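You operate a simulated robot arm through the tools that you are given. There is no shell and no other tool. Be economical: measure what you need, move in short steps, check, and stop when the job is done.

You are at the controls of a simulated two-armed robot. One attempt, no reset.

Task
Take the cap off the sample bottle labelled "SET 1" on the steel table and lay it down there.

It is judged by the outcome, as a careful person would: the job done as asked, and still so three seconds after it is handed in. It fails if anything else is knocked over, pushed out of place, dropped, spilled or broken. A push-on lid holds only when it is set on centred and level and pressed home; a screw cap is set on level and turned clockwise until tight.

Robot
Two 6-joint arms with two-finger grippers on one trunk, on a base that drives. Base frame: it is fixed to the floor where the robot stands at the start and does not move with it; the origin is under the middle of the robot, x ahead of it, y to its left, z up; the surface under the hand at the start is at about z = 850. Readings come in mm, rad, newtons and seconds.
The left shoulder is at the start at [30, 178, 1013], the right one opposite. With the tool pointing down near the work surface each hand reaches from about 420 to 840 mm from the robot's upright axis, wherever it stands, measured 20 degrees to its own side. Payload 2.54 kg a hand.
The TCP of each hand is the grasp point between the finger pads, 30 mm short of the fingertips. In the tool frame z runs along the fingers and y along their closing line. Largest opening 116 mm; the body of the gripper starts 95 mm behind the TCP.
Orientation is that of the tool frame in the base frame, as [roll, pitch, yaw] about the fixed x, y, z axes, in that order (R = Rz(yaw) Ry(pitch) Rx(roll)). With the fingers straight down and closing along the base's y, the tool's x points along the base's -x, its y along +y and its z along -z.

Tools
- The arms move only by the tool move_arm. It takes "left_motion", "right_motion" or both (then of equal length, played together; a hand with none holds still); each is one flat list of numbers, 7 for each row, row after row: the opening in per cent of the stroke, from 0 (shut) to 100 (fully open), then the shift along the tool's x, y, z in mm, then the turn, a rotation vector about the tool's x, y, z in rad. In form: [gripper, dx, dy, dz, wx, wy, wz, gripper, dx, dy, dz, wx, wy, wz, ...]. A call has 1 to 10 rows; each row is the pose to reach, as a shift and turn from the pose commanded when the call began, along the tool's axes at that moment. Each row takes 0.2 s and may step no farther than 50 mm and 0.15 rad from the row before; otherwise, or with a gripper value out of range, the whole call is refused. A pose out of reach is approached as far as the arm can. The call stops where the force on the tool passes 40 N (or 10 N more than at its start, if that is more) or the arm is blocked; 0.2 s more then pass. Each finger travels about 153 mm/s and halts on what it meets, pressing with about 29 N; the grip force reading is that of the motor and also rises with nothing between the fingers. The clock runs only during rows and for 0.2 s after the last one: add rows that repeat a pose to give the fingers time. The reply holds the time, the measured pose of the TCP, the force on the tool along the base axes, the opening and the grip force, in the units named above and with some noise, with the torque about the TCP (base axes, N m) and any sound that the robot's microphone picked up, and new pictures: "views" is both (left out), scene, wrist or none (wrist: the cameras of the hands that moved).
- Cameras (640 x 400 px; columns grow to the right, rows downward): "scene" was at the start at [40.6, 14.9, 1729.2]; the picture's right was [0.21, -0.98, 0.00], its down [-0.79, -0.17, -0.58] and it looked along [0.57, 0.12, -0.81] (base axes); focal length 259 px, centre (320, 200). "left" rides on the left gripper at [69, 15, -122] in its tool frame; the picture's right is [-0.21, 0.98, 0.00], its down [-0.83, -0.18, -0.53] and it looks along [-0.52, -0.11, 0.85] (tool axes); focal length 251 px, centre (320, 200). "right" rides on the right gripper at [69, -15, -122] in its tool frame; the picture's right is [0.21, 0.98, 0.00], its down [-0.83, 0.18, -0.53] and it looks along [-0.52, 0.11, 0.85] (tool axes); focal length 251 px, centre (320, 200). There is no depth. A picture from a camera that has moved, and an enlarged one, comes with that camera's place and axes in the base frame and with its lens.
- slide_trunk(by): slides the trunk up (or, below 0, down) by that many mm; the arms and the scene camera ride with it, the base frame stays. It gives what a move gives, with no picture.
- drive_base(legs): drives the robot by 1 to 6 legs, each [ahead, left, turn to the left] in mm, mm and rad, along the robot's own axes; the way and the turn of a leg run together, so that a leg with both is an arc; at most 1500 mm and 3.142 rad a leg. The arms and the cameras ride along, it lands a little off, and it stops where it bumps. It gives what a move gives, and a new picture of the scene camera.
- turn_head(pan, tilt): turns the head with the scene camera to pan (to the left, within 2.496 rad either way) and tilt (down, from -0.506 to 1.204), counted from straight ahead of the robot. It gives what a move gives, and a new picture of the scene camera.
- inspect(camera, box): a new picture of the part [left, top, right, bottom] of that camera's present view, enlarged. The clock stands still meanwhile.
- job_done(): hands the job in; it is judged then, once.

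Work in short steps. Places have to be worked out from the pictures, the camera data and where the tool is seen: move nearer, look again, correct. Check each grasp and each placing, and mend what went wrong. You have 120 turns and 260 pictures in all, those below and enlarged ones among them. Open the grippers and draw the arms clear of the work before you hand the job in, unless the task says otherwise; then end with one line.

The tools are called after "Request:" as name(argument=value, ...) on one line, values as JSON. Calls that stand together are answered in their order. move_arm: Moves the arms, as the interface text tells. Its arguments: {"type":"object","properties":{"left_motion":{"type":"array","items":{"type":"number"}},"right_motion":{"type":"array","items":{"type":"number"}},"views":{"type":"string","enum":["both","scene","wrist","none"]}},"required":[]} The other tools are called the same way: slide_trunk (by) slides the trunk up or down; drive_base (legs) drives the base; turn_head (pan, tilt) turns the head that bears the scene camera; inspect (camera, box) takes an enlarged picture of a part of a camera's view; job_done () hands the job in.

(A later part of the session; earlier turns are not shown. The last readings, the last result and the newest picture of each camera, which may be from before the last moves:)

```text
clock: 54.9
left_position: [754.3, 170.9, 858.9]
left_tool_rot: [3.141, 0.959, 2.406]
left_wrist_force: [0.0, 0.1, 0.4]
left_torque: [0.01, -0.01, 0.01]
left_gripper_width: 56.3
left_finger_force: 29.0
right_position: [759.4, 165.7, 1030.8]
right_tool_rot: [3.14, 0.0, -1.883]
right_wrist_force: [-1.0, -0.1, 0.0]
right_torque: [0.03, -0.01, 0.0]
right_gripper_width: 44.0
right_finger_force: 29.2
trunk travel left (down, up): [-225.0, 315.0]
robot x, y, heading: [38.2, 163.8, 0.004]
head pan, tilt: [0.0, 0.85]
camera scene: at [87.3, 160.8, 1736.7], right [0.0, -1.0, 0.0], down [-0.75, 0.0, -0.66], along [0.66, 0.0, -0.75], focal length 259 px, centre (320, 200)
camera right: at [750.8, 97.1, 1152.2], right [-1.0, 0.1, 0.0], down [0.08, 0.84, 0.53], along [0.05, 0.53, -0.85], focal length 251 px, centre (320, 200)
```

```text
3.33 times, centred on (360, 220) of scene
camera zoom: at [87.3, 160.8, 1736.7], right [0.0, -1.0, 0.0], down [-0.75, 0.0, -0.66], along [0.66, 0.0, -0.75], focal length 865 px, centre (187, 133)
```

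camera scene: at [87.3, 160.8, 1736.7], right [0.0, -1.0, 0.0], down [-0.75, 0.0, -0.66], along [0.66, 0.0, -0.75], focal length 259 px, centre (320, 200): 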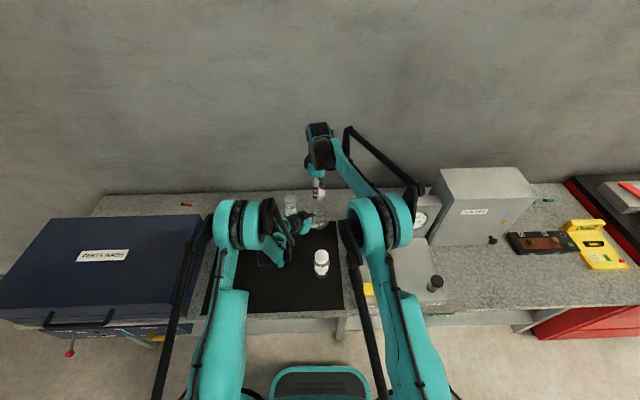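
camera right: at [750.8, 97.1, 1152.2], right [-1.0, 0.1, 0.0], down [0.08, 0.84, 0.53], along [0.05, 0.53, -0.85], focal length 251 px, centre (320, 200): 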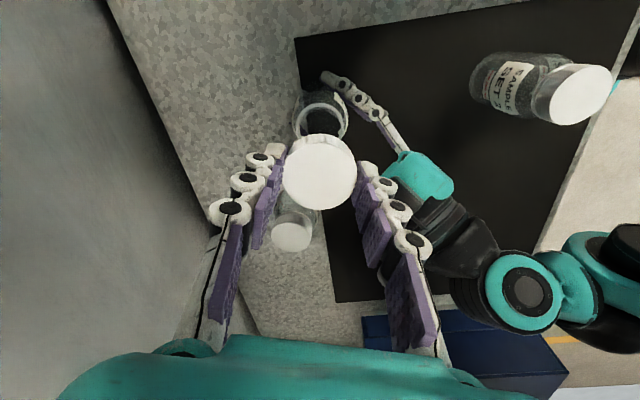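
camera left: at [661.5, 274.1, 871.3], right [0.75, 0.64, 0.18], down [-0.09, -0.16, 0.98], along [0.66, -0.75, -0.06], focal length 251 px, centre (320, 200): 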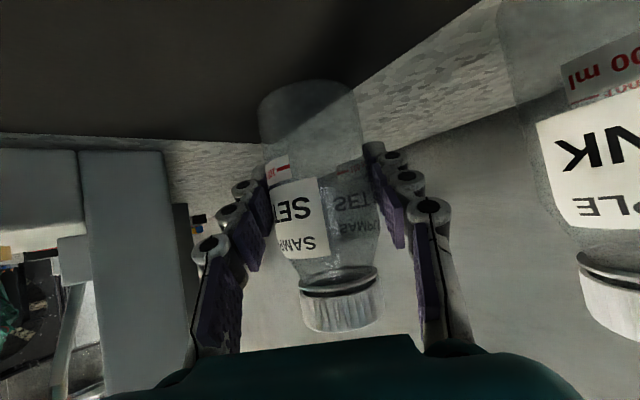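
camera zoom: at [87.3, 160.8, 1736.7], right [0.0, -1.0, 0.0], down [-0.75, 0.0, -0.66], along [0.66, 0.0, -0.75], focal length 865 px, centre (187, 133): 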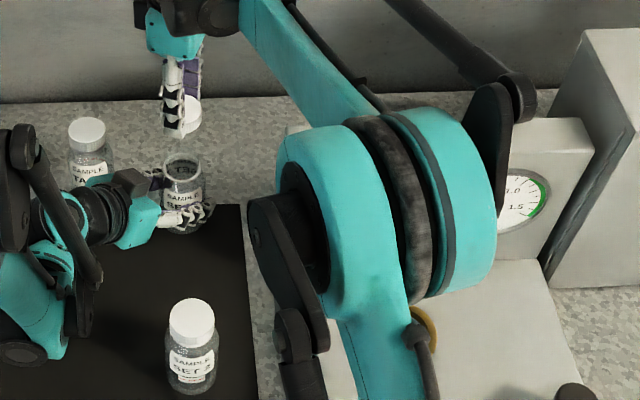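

The bottle is open with its label still facing the same way, and there is bare steel behind and right of it around (808, 108). First I'll release the bottle and back the left hand straight out the way it came.

Request:
move_arm(left_motion=[54, 0, 0, 0, 0, 0, 0, 64, 0, 0, 0, 0, 0, 0, 75, 0, 0, 0, 0, 0, 0, 75, 0, 0, 0, 0, 0, 0, 75, 0, 0, -30, 0, 0, 0, 75, 0, 0, -70, 0, 0, 0, 75, 0, 0, -115, 0, 0, 0, 75, 0, 0, -160, 0, 0, 0], views="both")

```text
clock: 56.7
left_position: [656.5, 258.9, 952.1]
left_tool_rot: [3.141, 0.96, 2.404]
left_wrist_force: [-0.8, 0.6, 0.1]
left_torque: [-0.05, -0.01, 0.0]
left_gripper_width: 86.8
left_finger_force: 0.0
right_position: [758.2, 165.9, 1029.8]
right_tool_rot: [-3.14, 0.0, -1.883]
right_wrist_force: [-0.3, 0.6, 0.4]
right_torque: [-0.01, 0.0, 0.02]
right_gripper_width: 44.1
right_finger_force: 29.1
trunk travel left (down, up): [-225.0, 315.0]
robot x, y, heading: [41.7, 162.9, -0.005]
head pan, tilt: [0.0, 0.85]
camera scene: at [86.0, 161.3, 1736.8], right [0.0, -1.0, 0.0], down [-0.75, 0.0, -0.66], along [0.66, 0.0, -0.75], focal length 259 px, centre (320, 200)
camera left: at [563.0, 363.1, 964.6], right [0.75, 0.64, 0.18], down [-0.1, -0.16, 0.98], along [0.66, -0.75, -0.06], focal length 251 px, centre (320, 200)
```

scene: 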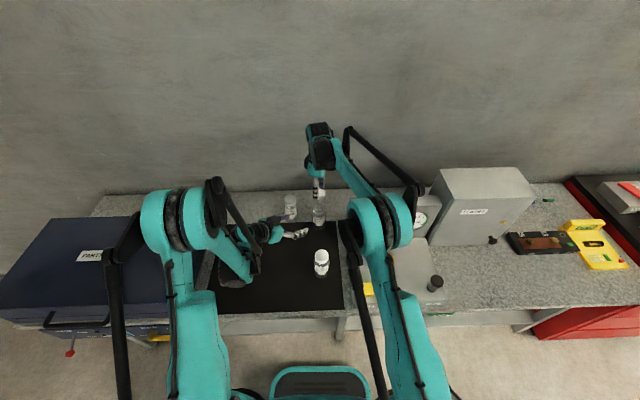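
left: 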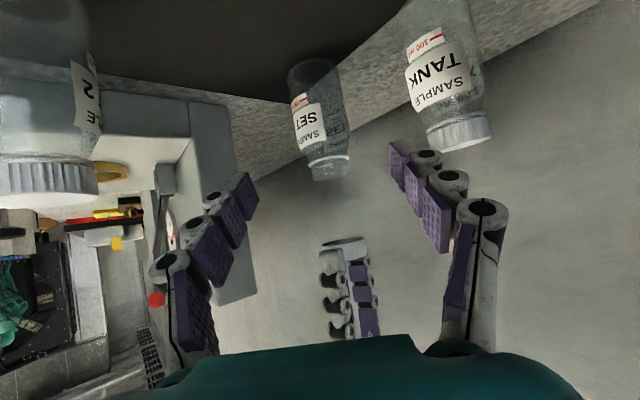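

The bottle stands upright and open. I'll carry the cap at height to above (808, 108), turning the hand back to its neutral yaw on the way.

Request:
move_arm(right_motion=[25, 4.4, -7.3, 0, 0, 0, 0.14, 25, 8.9, -14.5, 0, 0, 0, 0.28, 25, 13.3, -21.8, 0, 0, 0, 0.42, 25, 17.7, -29, 0, 0, 0, 0.56, 25, 22.2, -36.3, 0, 0, 0, 0.7, 25, 26.6, -43.5, 0, 0, 0, 0.84, 25, 31, -50.8, 0, 0, 0, 0.98, 25, 35.5, -58, 0, 0, 0, 1.12, 25, 39.9, -65.3, 0, 0, 0, 1.26], views="both")

Request:
inspect(camera="scene", box=[270, 160, 390, 250])

```text
clock: 58.7
left_position: [656.6, 259.5, 950.1]
left_tool_rot: [-3.141, 0.96, 2.407]
left_wrist_force: [1.3, 0.0, -0.2]
left_torque: [0.0, 0.01, 0.0]
left_gripper_width: 87.1
left_finger_force: 0.0
right_position: [809.2, 109.0, 1030.2]
right_tool_rot: [-3.141, -0.001, 3.138]
right_wrist_force: [0.6, -0.1, -0.2]
right_torque: [0.02, 0.0, 0.01]
right_gripper_width: 44.1
right_finger_force: 29.2
trunk travel left (down, up): [-225.0, 315.0]
robot x, y, heading: [39.5, 165.9, -0.003]
head pan, tilt: [0.0, 0.85]
camera scene: at [88.0, 160.5, 1736.7], right [0.0, -1.0, 0.0], down [-0.75, 0.0, -0.66], along [0.66, 0.0, -0.75], focal length 259 px, centre (320, 200)
camera right: at [738.4, 94.7, 1151.3], right [-0.21, 0.98, 0.0], down [0.83, 0.18, 0.53], along [0.52, 0.11, -0.85], focal length 251 px, centre (320, 200)
```

scene: 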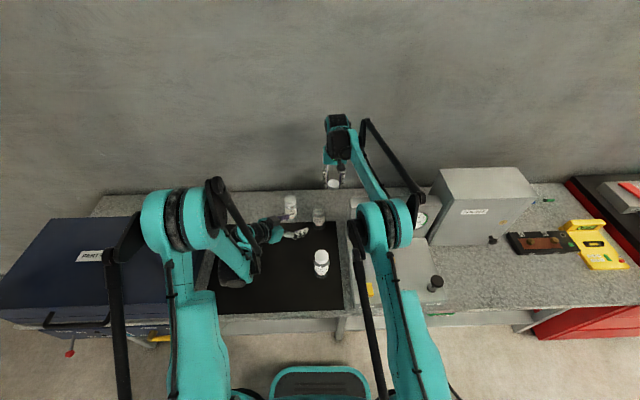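
right: 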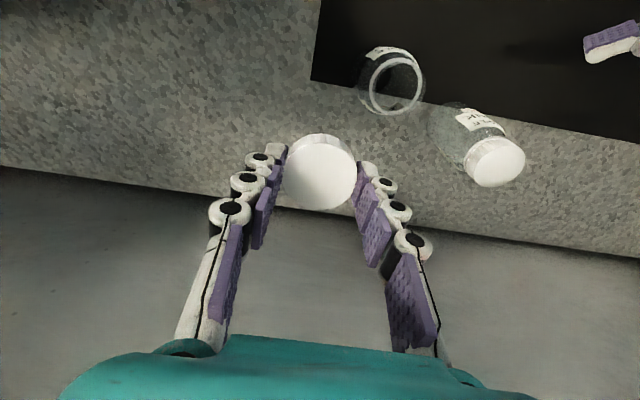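

```text
4.44 times, centred on (330, 205) of scene
camera zoom: at [88.0, 160.5, 1736.7], right [0.0, -1.0, 0.0], down [-0.75, 0.0, -0.66], along [0.66, 0.0, -0.75], focal length 1153 px, centre (276, 178)
```

zoom: 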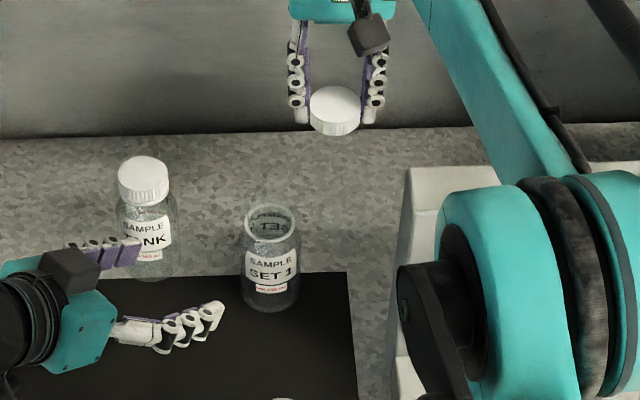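

The spot below is clear bare steel. I'll lower to about 15 mm above the expected contact height.

Request:
move_arm(right_motion=[25, 0, 0, 45, 0, 0, 0, 25, 0, 0, 90, 0, 0, 0, 25, 0, 0, 130, 0, 0, 0, 25, 0, 0, 160, 0, 0, 0], views="wrist")

Request:
inspect(camera="scene", box=[270, 160, 390, 250])

Request:
inspect(camera="left", box=[240, 20, 440, 220])

```text
clock: 59.7
left_position: [658.4, 259.0, 949.8]
left_tool_rot: [3.141, 0.961, 2.409]
left_wrist_force: [0.2, -0.2, 0.3]
left_torque: [0.02, 0.0, 0.0]
left_gripper_width: 86.9
left_finger_force: 0.0
right_position: [809.2, 108.8, 866.9]
right_tool_rot: [3.141, 0.002, 3.14]
right_wrist_force: [-0.1, -0.3, 0.8]
right_torque: [0.05, 0.02, -0.02]
right_gripper_width: 44.0
right_finger_force: 29.1
trunk travel left (down, up): [-225.0, 315.0]
robot x, y, heading: [39.3, 163.7, -0.001]
head pan, tilt: [0.0, 0.85]
camera right: at [738.5, 95.4, 989.5], right [-0.21, 0.98, 0.0], down [0.83, 0.18, 0.53], along [0.52, 0.11, -0.85], focal length 251 px, centre (320, 200)
```

right: 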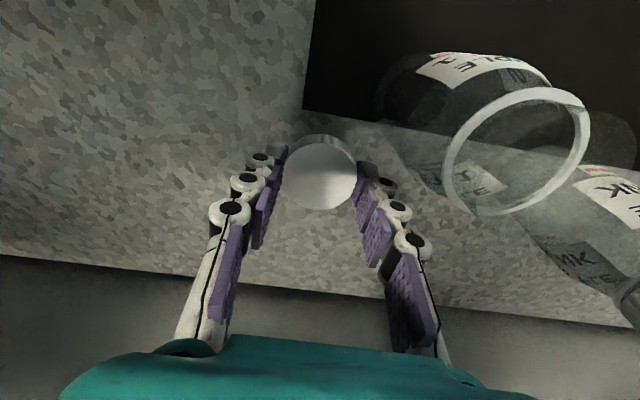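

```text
4.44 times, centred on (330, 205) of scene
camera zoom: at [88.2, 160.8, 1736.7], right [0.0, -1.0, 0.0], down [-0.75, 0.0, -0.66], along [0.66, 0.0, -0.75], focal length 1153 px, centre (276, 178)
```

zoom: 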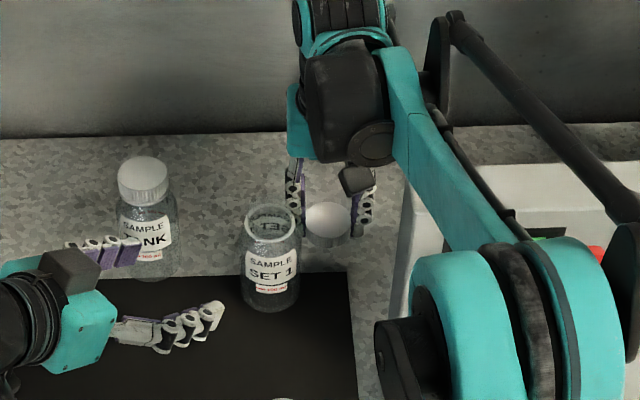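

```text
2.00 times, centred on (340, 120) of left
camera zoom: at [564.6, 362.8, 963.8], right [0.75, 0.64, 0.18], down [-0.09, -0.16, 0.98], along [0.66, -0.75, -0.06], focal length 503 px, centre (280, 360)
```

zoom: 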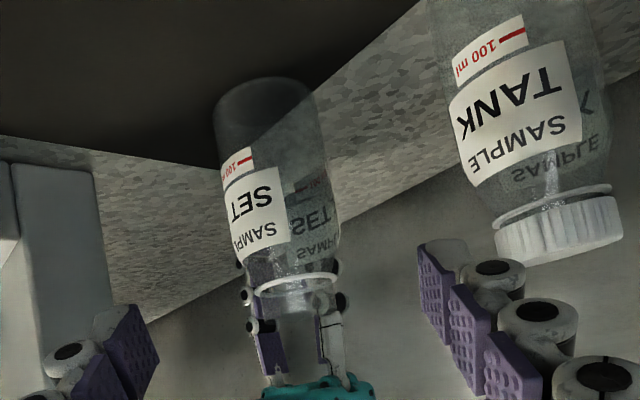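

Cap still held, bottle undisturbed. Lowering further in small steps, watching the vertical force.

Request:
move_arm(right_motion=[25, 0, 0, 3, 0, 0, 0, 25, 0, 0, 6, 0, 0, 0, 25, 0, 0, 9, 0, 0, 0, 25, 0, 0, 12, 0, 0, 0], views="none")

Request:
inspect(camera="left", box=[240, 20, 440, 220])

```text
clock: 60.7
left_position: [657.4, 258.9, 950.1]
left_tool_rot: [3.141, 0.96, 2.407]
left_wrist_force: [-0.1, 0.4, 0.9]
left_torque: [-0.01, 0.0, 0.01]
left_gripper_width: 86.9
left_finger_force: 0.1
right_position: [808.5, 107.2, 856.6]
right_tool_rot: [3.142, 0.001, -3.141]
right_wrist_force: [0.4, 0.1, 0.7]
right_torque: [0.01, -0.01, -0.01]
right_gripper_width: 43.9
right_finger_force: 28.6
trunk travel left (down, up): [-225.0, 315.0]
robot x, y, heading: [38.3, 160.3, 0.003]
head pan, tilt: [0.0, 0.85]
```

```text
2.00 times, centred on (340, 120) of left
camera zoom: at [564.3, 362.8, 963.9], right [0.75, 0.64, 0.18], down [-0.09, -0.16, 0.98], along [0.66, -0.75, -0.06], focal length 503 px, centre (280, 360)
```

zoom: 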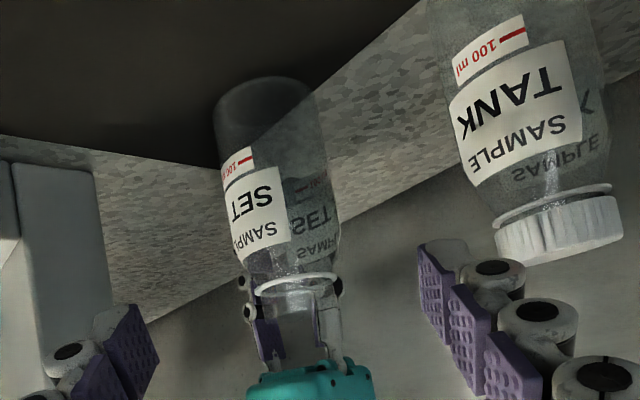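

No contact yet at TCP z of about 856; continue down in 2 mm steps.

Request:
move_arm(right_motion=[25, 0, 0, 2, 0, 0, 0, 25, 0, 0, 4, 0, 0, 0, 25, 0, 0, 6, 0, 0, 0], views="none")

Request:
move_arm(right_motion=[25, 0, 0, 1.5, 0, 0, 0, 25, 0, 0, 3, 0, 0, 0], views="none")

```text
clock: 61.5
left_position: [657.0, 258.8, 950.8]
left_tool_rot: [3.141, 0.961, 2.406]
left_wrist_force: [-0.2, -0.3, -0.6]
left_torque: [0.03, -0.01, 0.05]
left_gripper_width: 87.0
left_finger_force: 0.0
right_position: [808.1, 108.3, 851.1]
right_tool_rot: [-3.141, 0.0, -3.141]
right_wrist_force: [-0.3, 0.1, 0.2]
right_torque: [0.0, 0.03, -0.03]
right_gripper_width: 43.8
right_finger_force: 29.5
trunk travel left (down, up): [-225.0, 315.0]
robot x, y, heading: [38.4, 162.9, 0.001]
head pan, tilt: [0.0, 0.85]
```

```text
clock: 62.1
left_position: [656.7, 258.9, 950.6]
left_tool_rot: [3.141, 0.96, 2.405]
left_wrist_force: [-0.1, -0.1, -0.3]
left_torque: [0.01, -0.02, 0.01]
left_gripper_width: 87.1
left_finger_force: 0.1
right_position: [808.4, 107.4, 848.8]
right_tool_rot: [-3.142, -0.001, 3.141]
right_wrist_force: [0.1, 0.0, -0.5]
right_torque: [0.03, 0.01, 0.01]
right_gripper_width: 44.0
right_finger_force: 28.8
trunk travel left (down, up): [-225.0, 315.0]
robot x, y, heading: [40.1, 161.4, 0.0]
head pan, tilt: [0.0, 0.85]
```

Still free; continue in 1.5 mm steps.

Request:
move_arm(right_motion=[25, 0, 0, 1.5, 0, 0, 0, 25, 0, 0, 3, 0, 0, 0], views="none")

Request:
inspect(camera="right", box=[220, 90, 420, 290])

Request:
inspect(camera="scene", box=[300, 180, 360, 230])

```text
clock: 62.7
left_position: [657.4, 258.6, 950.2]
left_tool_rot: [3.141, 0.962, 2.406]
left_wrist_force: [-0.1, -0.4, 0.1]
left_torque: [0.0, 0.0, 0.0]
left_gripper_width: 87.1
left_finger_force: 0.1
right_position: [809.0, 107.9, 845.5]
right_tool_rot: [-3.141, 0.0, 3.141]
right_wrist_force: [0.5, 0.0, -0.2]
right_torque: [0.01, -0.02, 0.05]
right_gripper_width: 43.8
right_finger_force: 29.1
trunk travel left (down, up): [-225.0, 315.0]
robot x, y, heading: [39.7, 162.4, -0.003]
head pan, tilt: [0.0, 0.85]
```

```text
2.00 times, centred on (320, 190) of right
camera zoom: at [738.3, 94.8, 967.1], right [-0.21, 0.98, 0.0], down [0.83, 0.18, 0.53], along [0.52, 0.11, -0.85], focal length 503 px, centre (320, 220)
```

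zoom: 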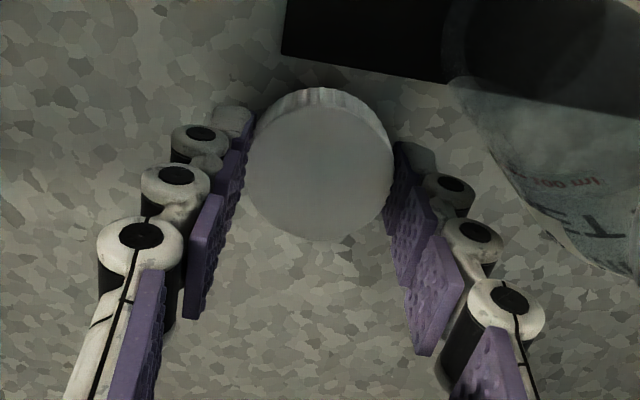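

```text
8.00 times, centred on (330, 205) of scene
camera zoom: at [87.7, 160.8, 1736.7], right [0.0, -1.0, 0.0], down [-0.75, 0.0, -0.66], along [0.66, 0.0, -0.75], focal length 2075 px, centre (240, 160)
```

zoom: 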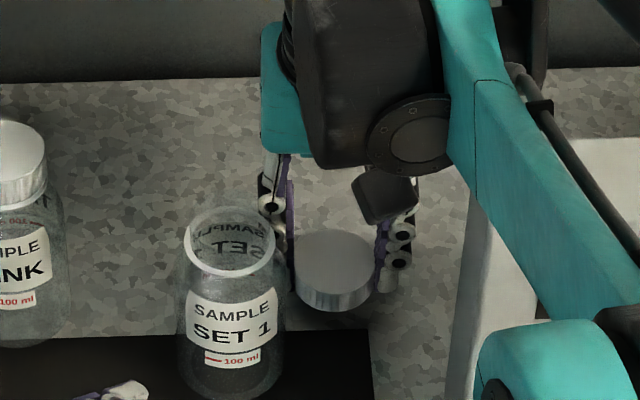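

Very close now (shadow just under the cap). Continue with small steps.

Request:
move_arm(right_motion=[25, 0, 0, 1, 0, 0, 0, 25, 0, 0, 2, 0, 0, 0], views="none")

Request:
move_arm(right_motion=[25, 0, 0, 1, 0, 0, 0, 25, 0, 0, 2, 0, 0, 0], views="none")

```text
clock: 63.3
left_position: [657.4, 258.4, 951.0]
left_tool_rot: [-3.141, 0.96, 2.406]
left_wrist_force: [0.1, 0.0, 0.1]
left_torque: [0.01, 0.01, 0.0]
left_gripper_width: 86.9
left_finger_force: 0.0
right_position: [808.0, 107.7, 844.6]
right_tool_rot: [-3.14, 0.001, 3.138]
right_wrist_force: [-0.6, -0.7, -0.6]
right_torque: [-0.01, -0.01, -0.01]
right_gripper_width: 43.8
right_finger_force: 28.9
trunk travel left (down, up): [-225.0, 315.0]
robot x, y, heading: [41.3, 164.0, 0.001]
head pan, tilt: [0.0, 0.85]
```

```text
clock: 63.9
left_position: [658.4, 260.1, 951.2]
left_tool_rot: [-3.141, 0.959, 2.407]
left_wrist_force: [0.4, -0.2, -0.6]
left_torque: [0.01, -0.04, -0.01]
left_gripper_width: 87.1
left_finger_force: 0.1
right_position: [808.8, 108.8, 844.3]
right_tool_rot: [-3.141, -0.001, 3.14]
right_wrist_force: [0.2, 1.0, 0.0]
right_torque: [-0.02, -0.01, 0.01]
right_gripper_width: 44.1
right_finger_force: 29.0
trunk travel left (down, up): [-225.0, 315.0]
robot x, y, heading: [41.2, 161.4, -0.002]
head pan, tilt: [0.0, 0.85]
```

Request:
move_arm(right_motion=[25, 0, 0, 1, 0, 0, 0, 25, 0, 0, 2, 0, 0, 0], views="none")

Request:
inspect(camera="scene", box=[300, 180, 360, 230])

```text
clock: 64.5
left_position: [656.3, 259.9, 951.7]
left_tool_rot: [3.14, 0.96, 2.408]
left_wrist_force: [-0.1, -0.3, -0.2]
left_torque: [0.0, -0.01, 0.03]
left_gripper_width: 87.1
left_finger_force: 0.1
right_position: [807.3, 109.7, 844.3]
right_tool_rot: [3.14, 0.002, 3.139]
right_wrist_force: [-0.1, 0.0, -0.3]
right_torque: [-0.04, 0.05, -0.01]
right_gripper_width: 43.9
right_finger_force: 28.9
trunk travel left (down, up): [-225.0, 315.0]
robot x, y, heading: [42.9, 163.8, -0.0]
head pan, tilt: [0.0, 0.85]
```

```text
8.00 times, centred on (330, 205) of scene
camera zoom: at [85.6, 161.3, 1737.3], right [0.0, -1.0, 0.0], down [-0.75, 0.0, -0.66], along [0.66, 0.0, -0.75], focal length 2075 px, centre (240, 160)
```

zoom: 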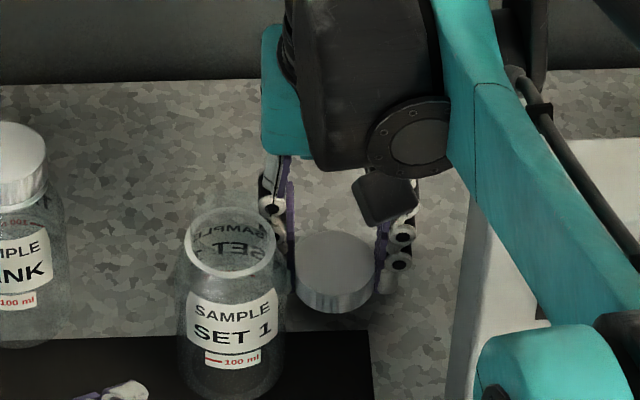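

The TCP stopped at z 844 without wrist force, and the head camera shifted slightly, so something else on the arm may be touching. I'll look at the right arm around the console.

Request:
inspect(camera="scene", box=[300, 90, 520, 320])

Request:
inspect(camera="left", box=[0, 0, 640, 400])

Request:
inspect(camera="right", box=[0, 0, 640, 400])

```text
1.74 times, centred on (410, 205) of scene
camera zoom: at [85.6, 161.3, 1737.3], right [0.0, -1.0, 0.0], down [-0.75, 0.0, -0.66], along [0.66, 0.0, -0.75], focal length 451 px, centre (164, 191)
```

zoom: 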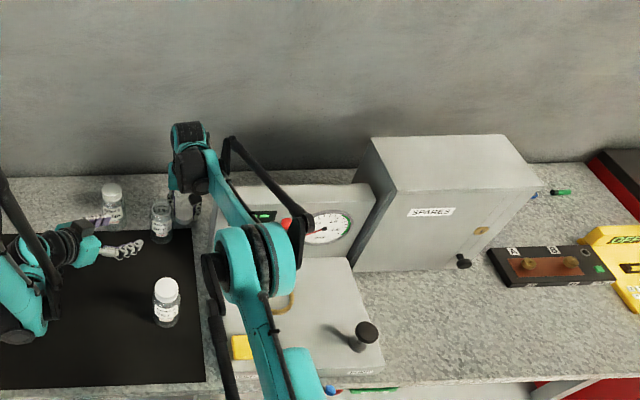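

```text
1.00 times, centred on (320, 200) of left (not enlarged: the box is as wide or as high as the picture)
camera zoom: at [563.5, 363.0, 965.2], right [0.75, 0.64, 0.18], down [-0.1, -0.16, 0.98], along [0.66, -0.75, -0.06], focal length 251 px, centre (320, 200)
```

zoom: 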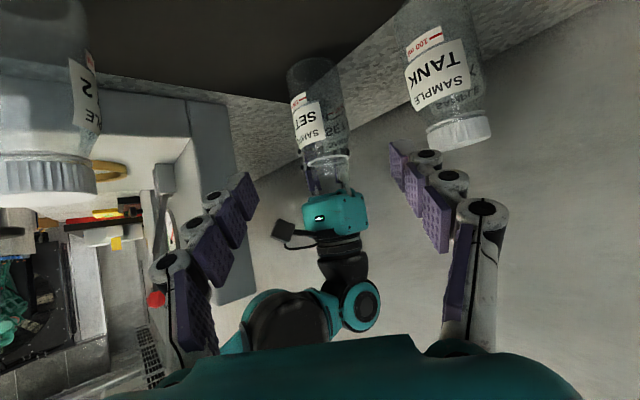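

```text
1.00 times, centred on (320, 200) of right (not enlarged: the box is as wide or as high as the picture)
camera zoom: at [738.2, 94.8, 966.4], right [-0.21, 0.98, 0.0], down [0.83, 0.18, 0.54], along [0.52, 0.11, -0.84], focal length 251 px, centre (320, 200)
```

zoom: 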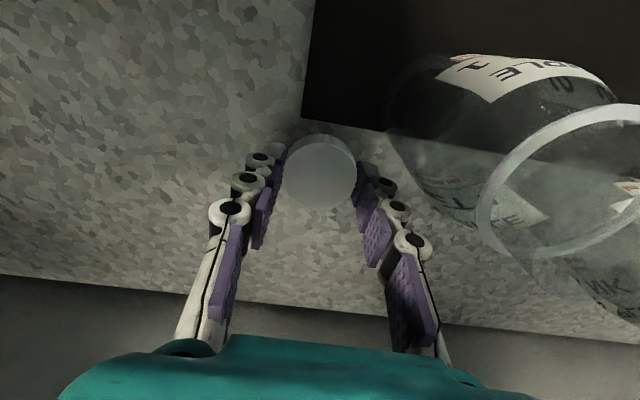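

The right elbow hangs low over the console near the red lever, so it may be what is touching. I'll raise the hand 25 mm straight up at once and check.

Request:
move_arm(right_motion=[25, 0, 0, -8, 0, 0, 0, 25, 0, 0, -25, 0, 0, 0], views="scene")

Request:
inspect(camera="left", box=[100, 120, 400, 360])

Request:
inspect(camera="scene", box=[330, 170, 450, 310])

```text
clock: 65.1
left_position: [656.8, 259.4, 950.2]
left_tool_rot: [3.138, 0.959, 2.407]
left_wrist_force: [-1.0, 0.4, 0.5]
left_torque: [0.0, 0.0, 0.0]
left_gripper_width: 87.0
left_finger_force: 0.1
right_position: [806.3, 109.2, 864.1]
right_tool_rot: [-3.141, 0.001, 3.141]
right_wrist_force: [-0.4, -0.5, 0.0]
right_torque: [-0.02, 0.02, 0.02]
right_gripper_width: 43.9
right_finger_force: 29.0
trunk travel left (down, up): [-225.0, 315.0]
robot x, y, heading: [37.0, 162.2, -0.004]
head pan, tilt: [0.0, 0.85]
camera scene: at [85.8, 161.0, 1736.4], right [0.0, -1.0, 0.0], down [-0.75, 0.0, -0.66], along [0.66, 0.0, -0.75], focal length 259 px, centre (320, 200)
```

scene: 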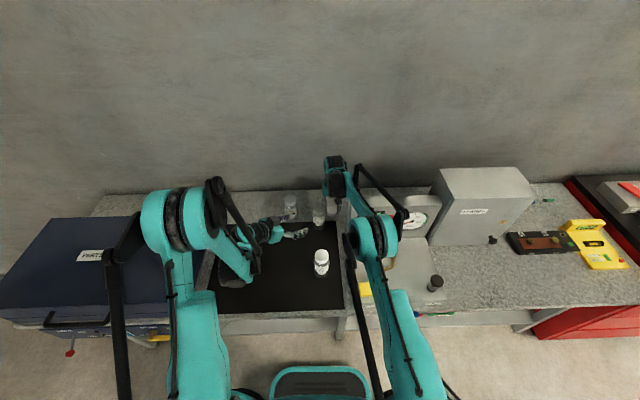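

```text
1.67 times, centred on (250, 240) of left
camera zoom: at [562.9, 362.9, 963.9], right [0.75, 0.64, 0.18], down [-0.09, -0.16, 0.98], along [0.66, -0.75, -0.06], focal length 419 px, centre (437, 133)
```

zoom: 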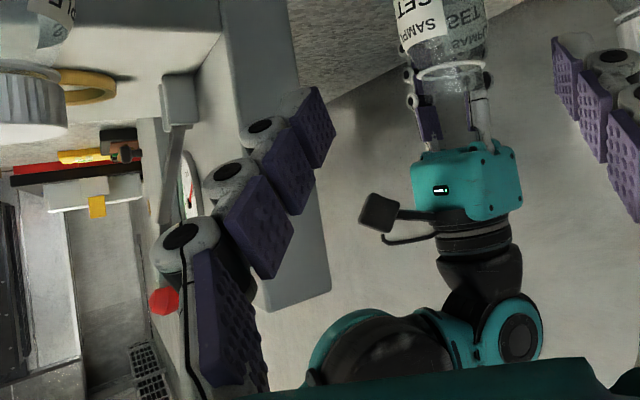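

```text
2.86 times, centred on (390, 240) of scene
camera zoom: at [85.8, 161.0, 1736.4], right [0.0, -1.0, 0.0], down [-0.75, 0.0, -0.66], along [0.66, 0.0, -0.75], focal length 741 px, centre (120, 86)
```

zoom: 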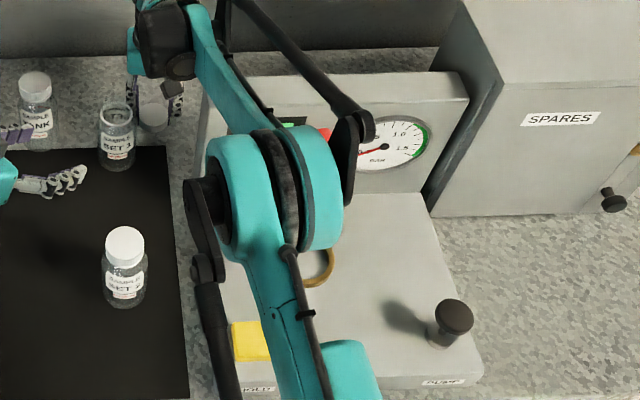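

The console's back panel is tall (top near z 1048), and the right forearm was resting on it; it is clear again now. I'll raise the trunk 150 mm so the forearm slopes down from higher up, then lower the hand again.

Request:
slide_trunk(by=150)

Request:
move_arm(right_motion=[25, 0, 0, 40, 0, 0, 0, 25, 0, 0, 80, 0, 0, 0, 25, 0, 0, 120, 0, 0, 0], views="both")

Request:
inspect(camera="scene", box=[280, 190, 480, 330])

```text
clock: 66.8
left_position: [657.6, 260.1, 1101.2]
left_tool_rot: [3.14, 0.959, 2.409]
left_wrist_force: [0.8, 0.1, 0.0]
left_torque: [0.0, -0.01, 0.03]
left_gripper_width: 86.9
left_finger_force: 0.1
right_position: [808.6, 108.2, 1014.5]
right_tool_rot: [-3.14, 0.0, 3.142]
right_wrist_force: [0.5, -0.4, -0.6]
right_torque: [0.0, -0.03, 0.0]
right_gripper_width: 44.0
right_finger_force: 28.8
trunk travel left (down, up): [-375.0, 165.0]
robot x, y, heading: [40.1, 161.3, 0.002]
head pan, tilt: [0.0, 0.85]
```

```text
clock: 67.6
left_position: [657.5, 259.3, 1100.3]
left_tool_rot: [3.141, 0.959, 2.408]
left_wrist_force: [0.5, -0.1, -0.3]
left_torque: [0.04, -0.01, 0.0]
left_gripper_width: 86.9
left_finger_force: 0.0
right_position: [771.4, 103.0, 922.5]
right_tool_rot: [-3.141, 0.003, 3.141]
right_wrist_force: [0.4, 0.4, 0.0]
right_torque: [0.04, 0.01, 0.0]
right_gripper_width: 43.9
right_finger_force: 29.1
right hand out of reach, approached as far as the arm can: row 1, 2, 3
trunk travel left (down, up): [-375.0, 165.0]
robot x, y, heading: [41.5, 163.5, 0.005]
head pan, tilt: [0.0, 0.85]
camera scene: at [88.2, 160.6, 1886.7], right [0.0, -1.0, 0.0], down [-0.75, 0.0, -0.66], along [0.66, 0.0, -0.75], focal length 259 px, centre (320, 200)
camera right: at [701.2, 88.9, 1044.7], right [-0.21, 0.98, 0.0], down [0.83, 0.18, 0.54], along [0.52, 0.11, -0.84], focal length 251 px, centre (320, 200)
```

scene: 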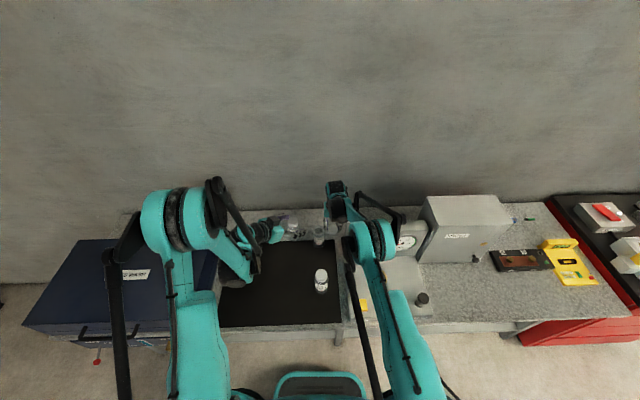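
right: 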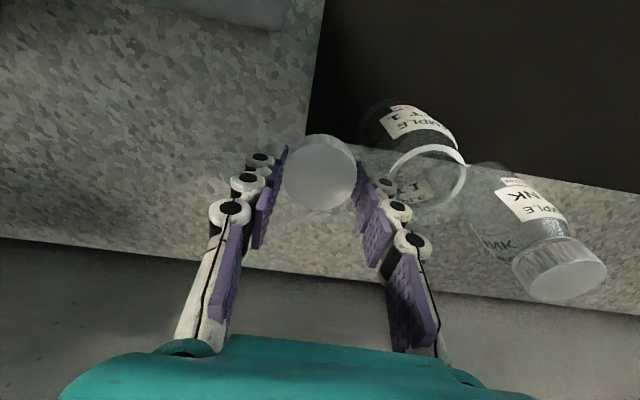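

```text
2.86 times, centred on (380, 260) of scene
camera zoom: at [88.2, 160.6, 1886.7], right [0.0, -1.0, 0.0], down [-0.75, 0.0, -0.66], along [0.66, 0.0, -0.75], focal length 741 px, centre (149, 29)
```

zoom: 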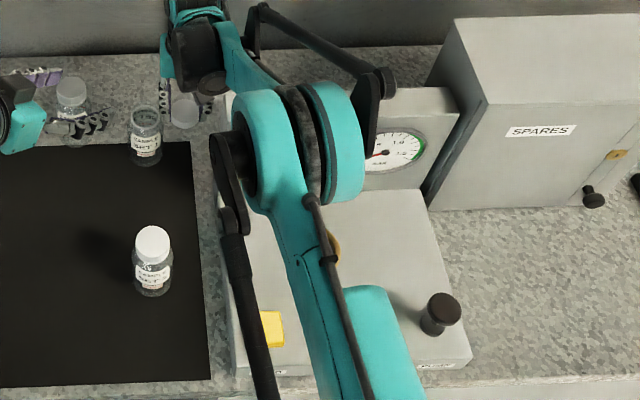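

With the trunk up, the bare strip behind the mat is out of reach. The lever knob (about z 1050) and the panel make the low-trunk pose unsafe. SET 1 itself stands on the thin mat on the table, so I'll lay the cap on the mat at about (660, 130), well clear of both bottles. First I'll raise the cap straight up and retract the left hand.

Request:
move_arm(right_motion=[25, 0, 0, -30, 0, 0, 0, 25, 0, 0, -60, 0, 0, 0, 25, 0, 0, -90, 0, 0, 0], left_motion=[75, 0, 0, -40, 0, 0, 0, 75, 0, 0, -80, 0, 0, 0, 75, 0, 0, -120, 0, 0, 0], views="both")

```text
clock: 68.4
left_position: [582.3, 325.8, 1171.6]
left_tool_rot: [3.14, 0.961, 2.407]
left_wrist_force: [-0.7, -0.2, 0.3]
left_torque: [-0.02, 0.01, 0.03]
left_gripper_width: 87.4
left_finger_force: 0.1
right_position: [769.0, 101.8, 1015.6]
right_tool_rot: [3.14, 0.001, 3.138]
right_wrist_force: [0.3, 0.6, 0.0]
right_torque: [-0.02, -0.05, 0.02]
right_gripper_width: 44.0
right_finger_force: 29.0
trunk travel left (down, up): [-375.0, 165.0]
robot x, y, heading: [36.3, 164.0, -0.003]
head pan, tilt: [0.0, 0.85]
camera scene: at [84.0, 161.4, 1886.9], right [0.0, -1.0, 0.0], down [-0.75, 0.0, -0.66], along [0.66, 0.0, -0.75], focal length 259 px, centre (320, 200)
camera right: at [699.5, 88.4, 1137.6], right [-0.21, 0.98, 0.0], down [0.83, 0.18, 0.54], along [0.52, 0.11, -0.84], focal length 251 px, centre (320, 200)
camera left: at [488.9, 429.0, 1184.1], right [0.75, 0.64, 0.18], down [-0.1, -0.16, 0.98], along [0.66, -0.75, -0.06], focal length 251 px, centre (320, 200)
```

scene: 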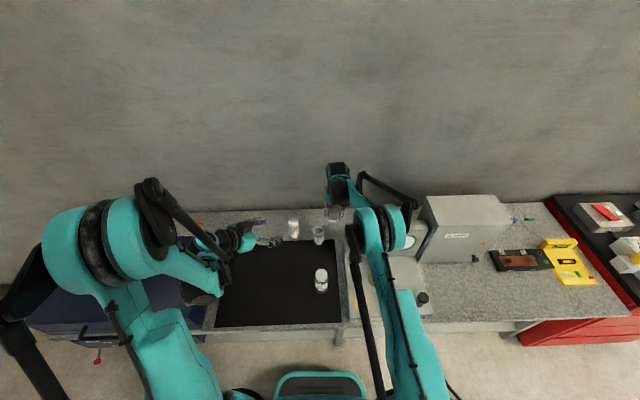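
right: 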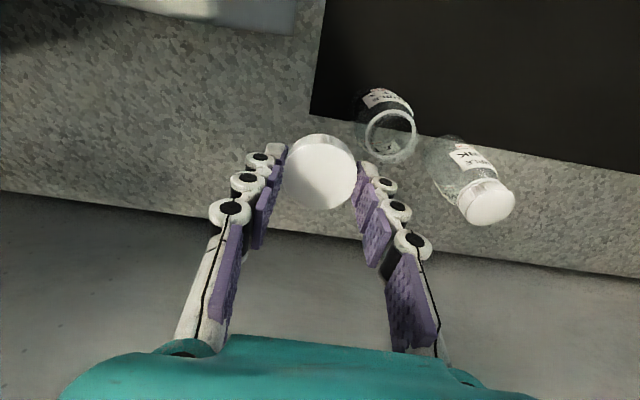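
left: 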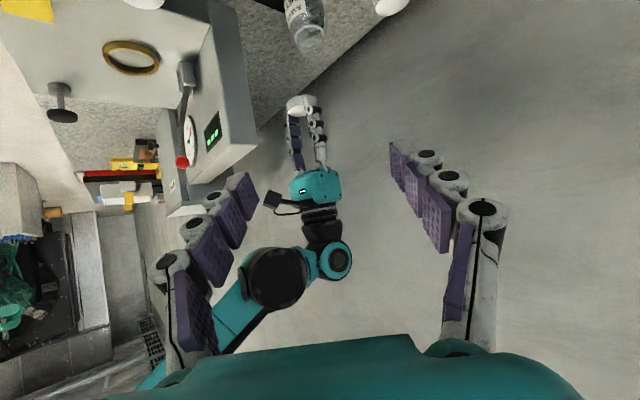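

Both hands are clear. I'll move the cap at height to above (660, 130) on the mat.

Request:
move_arm(right_motion=[25, 37, 9, 0, 0, 0, 0, 25, 73, 19, 0, 0, 0, 0, 25, 109, 28, 0, 0, 0, 0], views="both")

Request:
inspect(camera="left", box=[120, 0, 400, 240])

```text
clock: 69.2
left_position: [583.7, 325.8, 1170.0]
left_tool_rot: [-3.141, 0.961, 2.406]
left_wrist_force: [-0.1, 0.1, -0.1]
left_torque: [0.0, 0.0, 0.01]
left_gripper_width: 87.1
left_finger_force: 0.1
right_position: [662.3, 129.4, 1014.3]
right_tool_rot: [-3.141, -0.001, 3.141]
right_wrist_force: [-0.4, -0.8, -0.3]
right_torque: [-0.03, -0.05, 0.02]
right_gripper_width: 43.7
right_finger_force: 28.9
trunk travel left (down, up): [-375.0, 165.0]
robot x, y, heading: [43.3, 161.3, -0.003]
head pan, tilt: [0.0, 0.85]
camera scene: at [86.4, 161.2, 1886.8], right [0.0, -1.0, 0.0], down [-0.75, 0.0, -0.66], along [0.66, 0.0, -0.75], focal length 259 px, centre (320, 200)
camera right: at [591.5, 117.0, 1137.3], right [-0.21, 0.98, 0.0], down [0.83, 0.18, 0.53], along [0.52, 0.11, -0.85], focal length 251 px, centre (320, 200)
```

scene: 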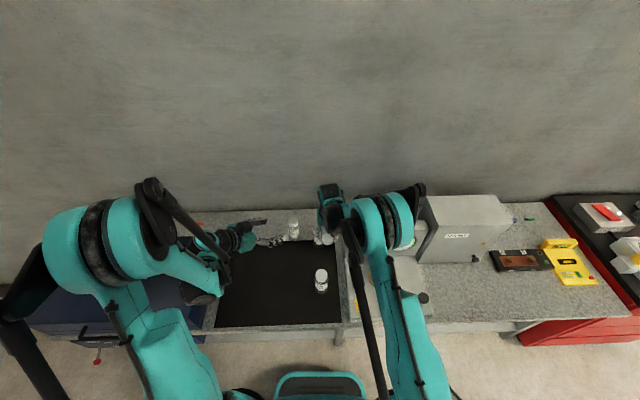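
right: 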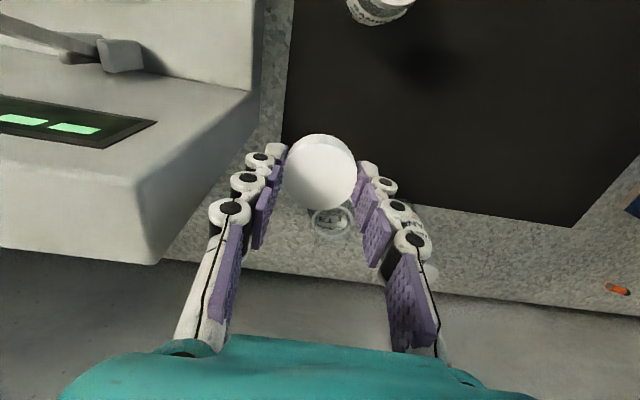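

```text
1.67 times, centred on (260, 120) of left
camera zoom: at [490.8, 428.8, 1183.4], right [0.75, 0.64, 0.18], down [-0.09, -0.16, 0.98], along [0.66, -0.75, -0.06], focal length 419 px, centre (420, 333)
```

zoom: 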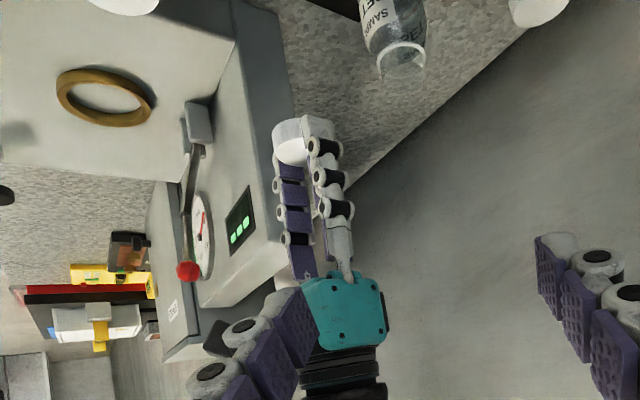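

The arm folds elbow-up here, well clear of the lever and panel. I'll shift 18 mm left, further onto the mat, and lower to about 15 mm above contact.

Request:
move_arm(right_motion=[25, 0, 18, 0, 0, 0, 0, 25, 0, 18, 45, 0, 0, 0, 25, 0, 18, 90, 0, 0, 0, 25, 0, 18, 130, 0, 0, 0, 25, 0, 18, 154, 0, 0, 0], views="both")

Request:
inspect(camera="scene", box=[280, 190, 480, 330])

Request:
inspect(camera="left", box=[120, 0, 400, 240])

```text
clock: 70.4
left_position: [585.4, 325.4, 1169.3]
left_tool_rot: [-3.142, 0.962, 2.409]
left_wrist_force: [-0.1, 0.1, -0.2]
left_torque: [0.02, 0.02, -0.03]
left_gripper_width: 87.2
left_finger_force: 0.1
right_position: [662.0, 149.6, 858.7]
right_tool_rot: [3.14, -0.001, 3.141]
right_wrist_force: [-0.7, -0.7, -0.7]
right_torque: [0.05, 0.0, 0.02]
right_gripper_width: 43.8
right_finger_force: 29.2
trunk travel left (down, up): [-375.0, 165.0]
robot x, y, heading: [37.9, 160.1, 0.003]
head pan, tilt: [0.0, 0.85]
camera scene: at [88.3, 160.8, 1886.7], right [0.0, -1.0, 0.0], down [-0.75, 0.0, -0.66], along [0.66, 0.0, -0.75], focal length 259 px, centre (320, 200)
camera right: at [593.8, 136.2, 981.4], right [-0.21, 0.98, 0.0], down [0.83, 0.18, 0.53], along [0.52, 0.11, -0.85], focal length 251 px, centre (320, 200)
```

scene: 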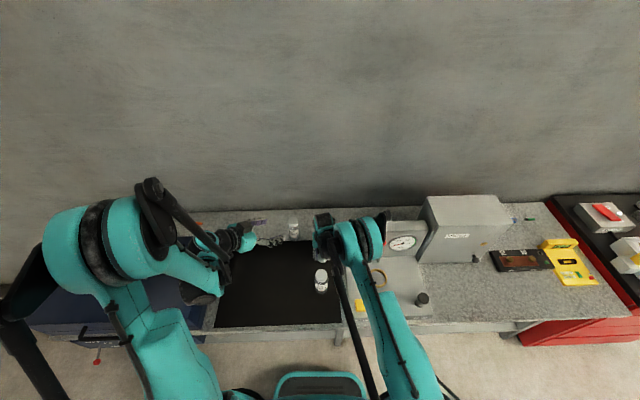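
right: 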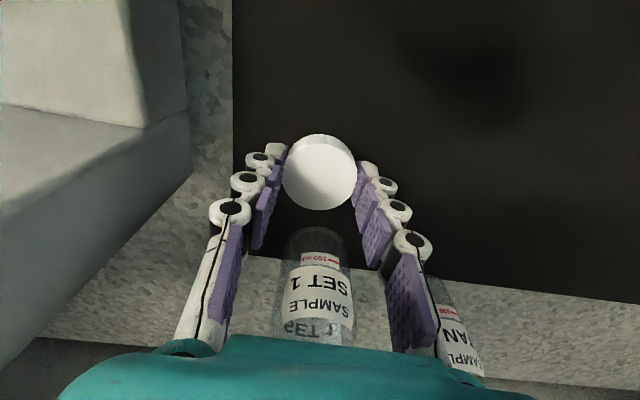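

```text
2.86 times, centred on (380, 260) of scene
camera zoom: at [88.3, 160.8, 1886.7], right [0.0, -1.0, 0.0], down [-0.75, 0.0, -0.66], along [0.66, 0.0, -0.75], focal length 741 px, centre (149, 29)
```

zoom: 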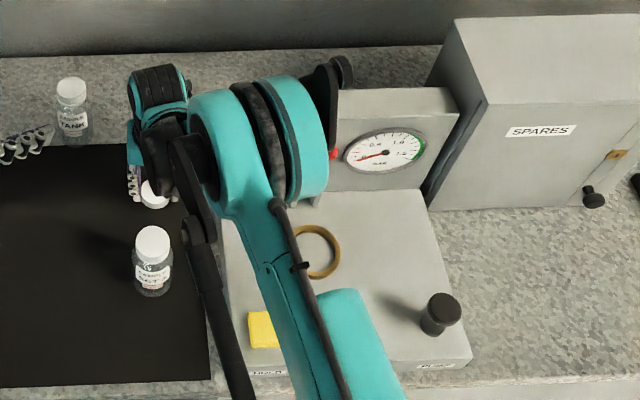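

```text
1.67 times, centred on (260, 120) of left
camera zoom: at [491.9, 428.6, 1183.0], right [0.75, 0.64, 0.18], down [-0.09, -0.16, 0.98], along [0.66, -0.75, -0.06], focal length 419 px, centre (420, 333)
```

zoom: 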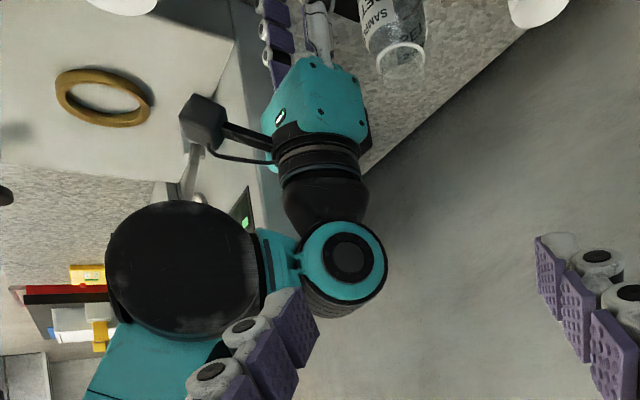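

The right elbow is very near the red lever knob (knob not moved). I'll raise a little and move the spot left to about (655, 215), which draws the elbow away from the lever, and back the left hand off further.

Request:
move_arm(right_motion=[25, 0, 0, -40, 0, 0, 0, 25, 2, 23, -50, 0, 0, 0, 25, 4, 45, -50, 0, 0, 0, 25, 6, 67, -50, 0, 0, 0], left_motion=[75, 0, 0, -35, 0, 0, 0, 75, 0, 0, -70, 0, 0, 0, 75, 0, 0, -105, 0, 0, 0, 75, 0, 0, -120, 0, 0, 0], views="both")

Request:
inspect(camera="scene", box=[280, 190, 480, 330])

```text
clock: 71.4
left_position: [511.0, 391.5, 1238.2]
left_tool_rot: [3.141, 0.959, 2.406]
left_wrist_force: [0.6, 0.7, -0.2]
left_torque: [0.03, -0.01, 0.01]
left_gripper_width: 86.9
left_finger_force: 0.2
right_position: [657.8, 216.0, 909.8]
right_tool_rot: [-3.141, 0.001, 3.14]
right_wrist_force: [-0.6, 1.2, 0.6]
right_torque: [-0.03, 0.0, 0.0]
right_gripper_width: 44.0
right_finger_force: 29.1
trunk travel left (down, up): [-375.0, 165.0]
robot x, y, heading: [39.7, 163.0, -0.003]
head pan, tilt: [0.0, 0.85]
camera scene: at [87.1, 161.8, 1886.7], right [0.0, -1.0, 0.0], down [-0.75, 0.0, -0.66], along [0.66, 0.0, -0.75], focal length 259 px, centre (320, 200)
camera right: at [587.3, 202.6, 1032.0], right [-0.21, 0.98, 0.0], down [0.83, 0.18, 0.53], along [0.52, 0.11, -0.85], focal length 251 px, centre (320, 200)
camera left: at [418.2, 495.1, 1251.7], right [0.75, 0.64, 0.18], down [-0.09, -0.16, 0.98], along [0.66, -0.75, -0.06], focal length 251 px, centre (320, 200)
```

scene: 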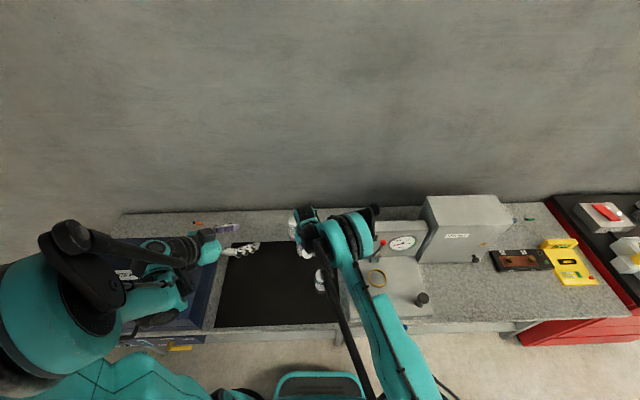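
right: 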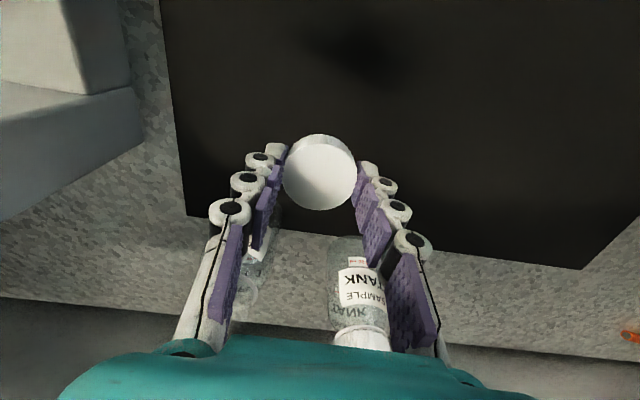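
left: 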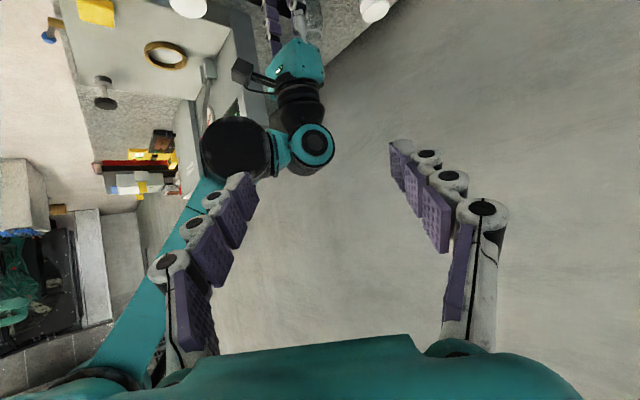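

```text
2.86 times, centred on (380, 260) of scene
camera zoom: at [87.1, 161.8, 1886.7], right [0.0, -1.0, 0.0], down [-0.75, 0.0, -0.66], along [0.66, 0.0, -0.75], focal length 741 px, centre (149, 29)
```

zoom: 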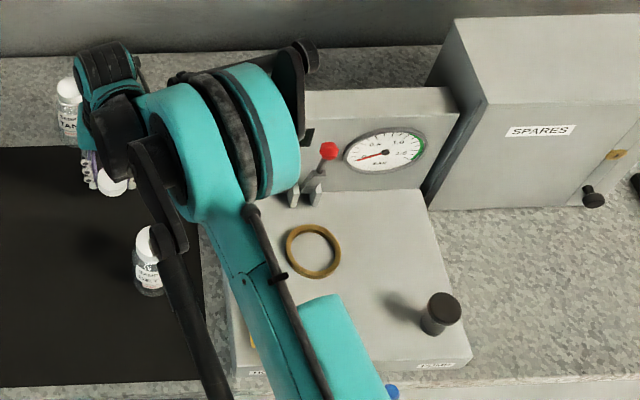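

The elbow is now clear of the knob, which is still upright. Lowering to about z 858.

Request:
move_arm(right_motion=[25, 0, 0, 25, 0, 0, 0, 25, 0, 0, 45, 0, 0, 0, 25, 0, 0, 52, 0, 0, 0], views="none")

Request:
inspect(camera="left", box=[180, 0, 400, 200])

Request:
inspect(camera="scene", box=[270, 190, 430, 310])

```text
clock: 72.2
left_position: [511.3, 390.3, 1238.4]
left_tool_rot: [-3.141, 0.958, 2.407]
left_wrist_force: [0.8, 0.6, -0.1]
left_torque: [-0.01, 0.0, -0.02]
left_gripper_width: 86.9
left_finger_force: 0.1
right_position: [658.4, 215.9, 858.1]
right_tool_rot: [3.141, -0.001, 3.141]
right_wrist_force: [0.4, -0.9, 0.1]
right_torque: [0.01, -0.03, 0.02]
right_gripper_width: 43.8
right_finger_force: 29.5
trunk travel left (down, up): [-375.0, 165.0]
robot x, y, heading: [39.7, 162.9, -0.003]
head pan, tilt: [0.0, 0.85]
```

```text
2.00 times, centred on (290, 100) of left
camera zoom: at [418.6, 494.3, 1251.7], right [0.75, 0.64, 0.18], down [-0.09, -0.16, 0.98], along [0.66, -0.75, -0.06], focal length 503 px, centre (380, 400)
```

zoom: 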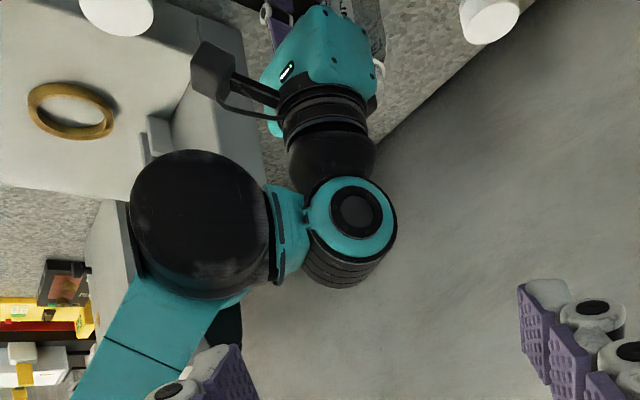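

```text
3.33 times, centred on (350, 250) of scene
camera zoom: at [87.5, 160.8, 1886.7], right [0.0, -1.0, 0.0], down [-0.75, 0.0, -0.66], along [0.66, 0.0, -0.75], focal length 865 px, centre (220, 33)
```

zoom: 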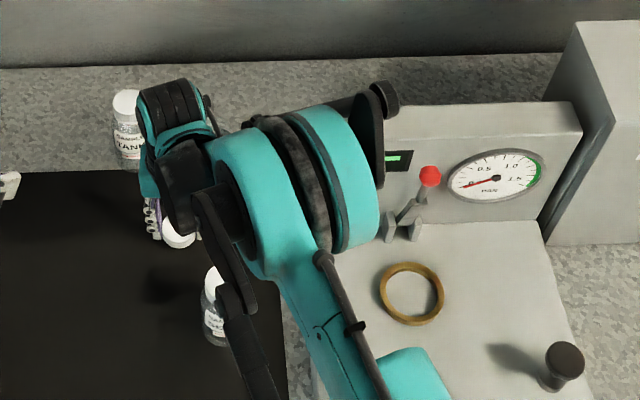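

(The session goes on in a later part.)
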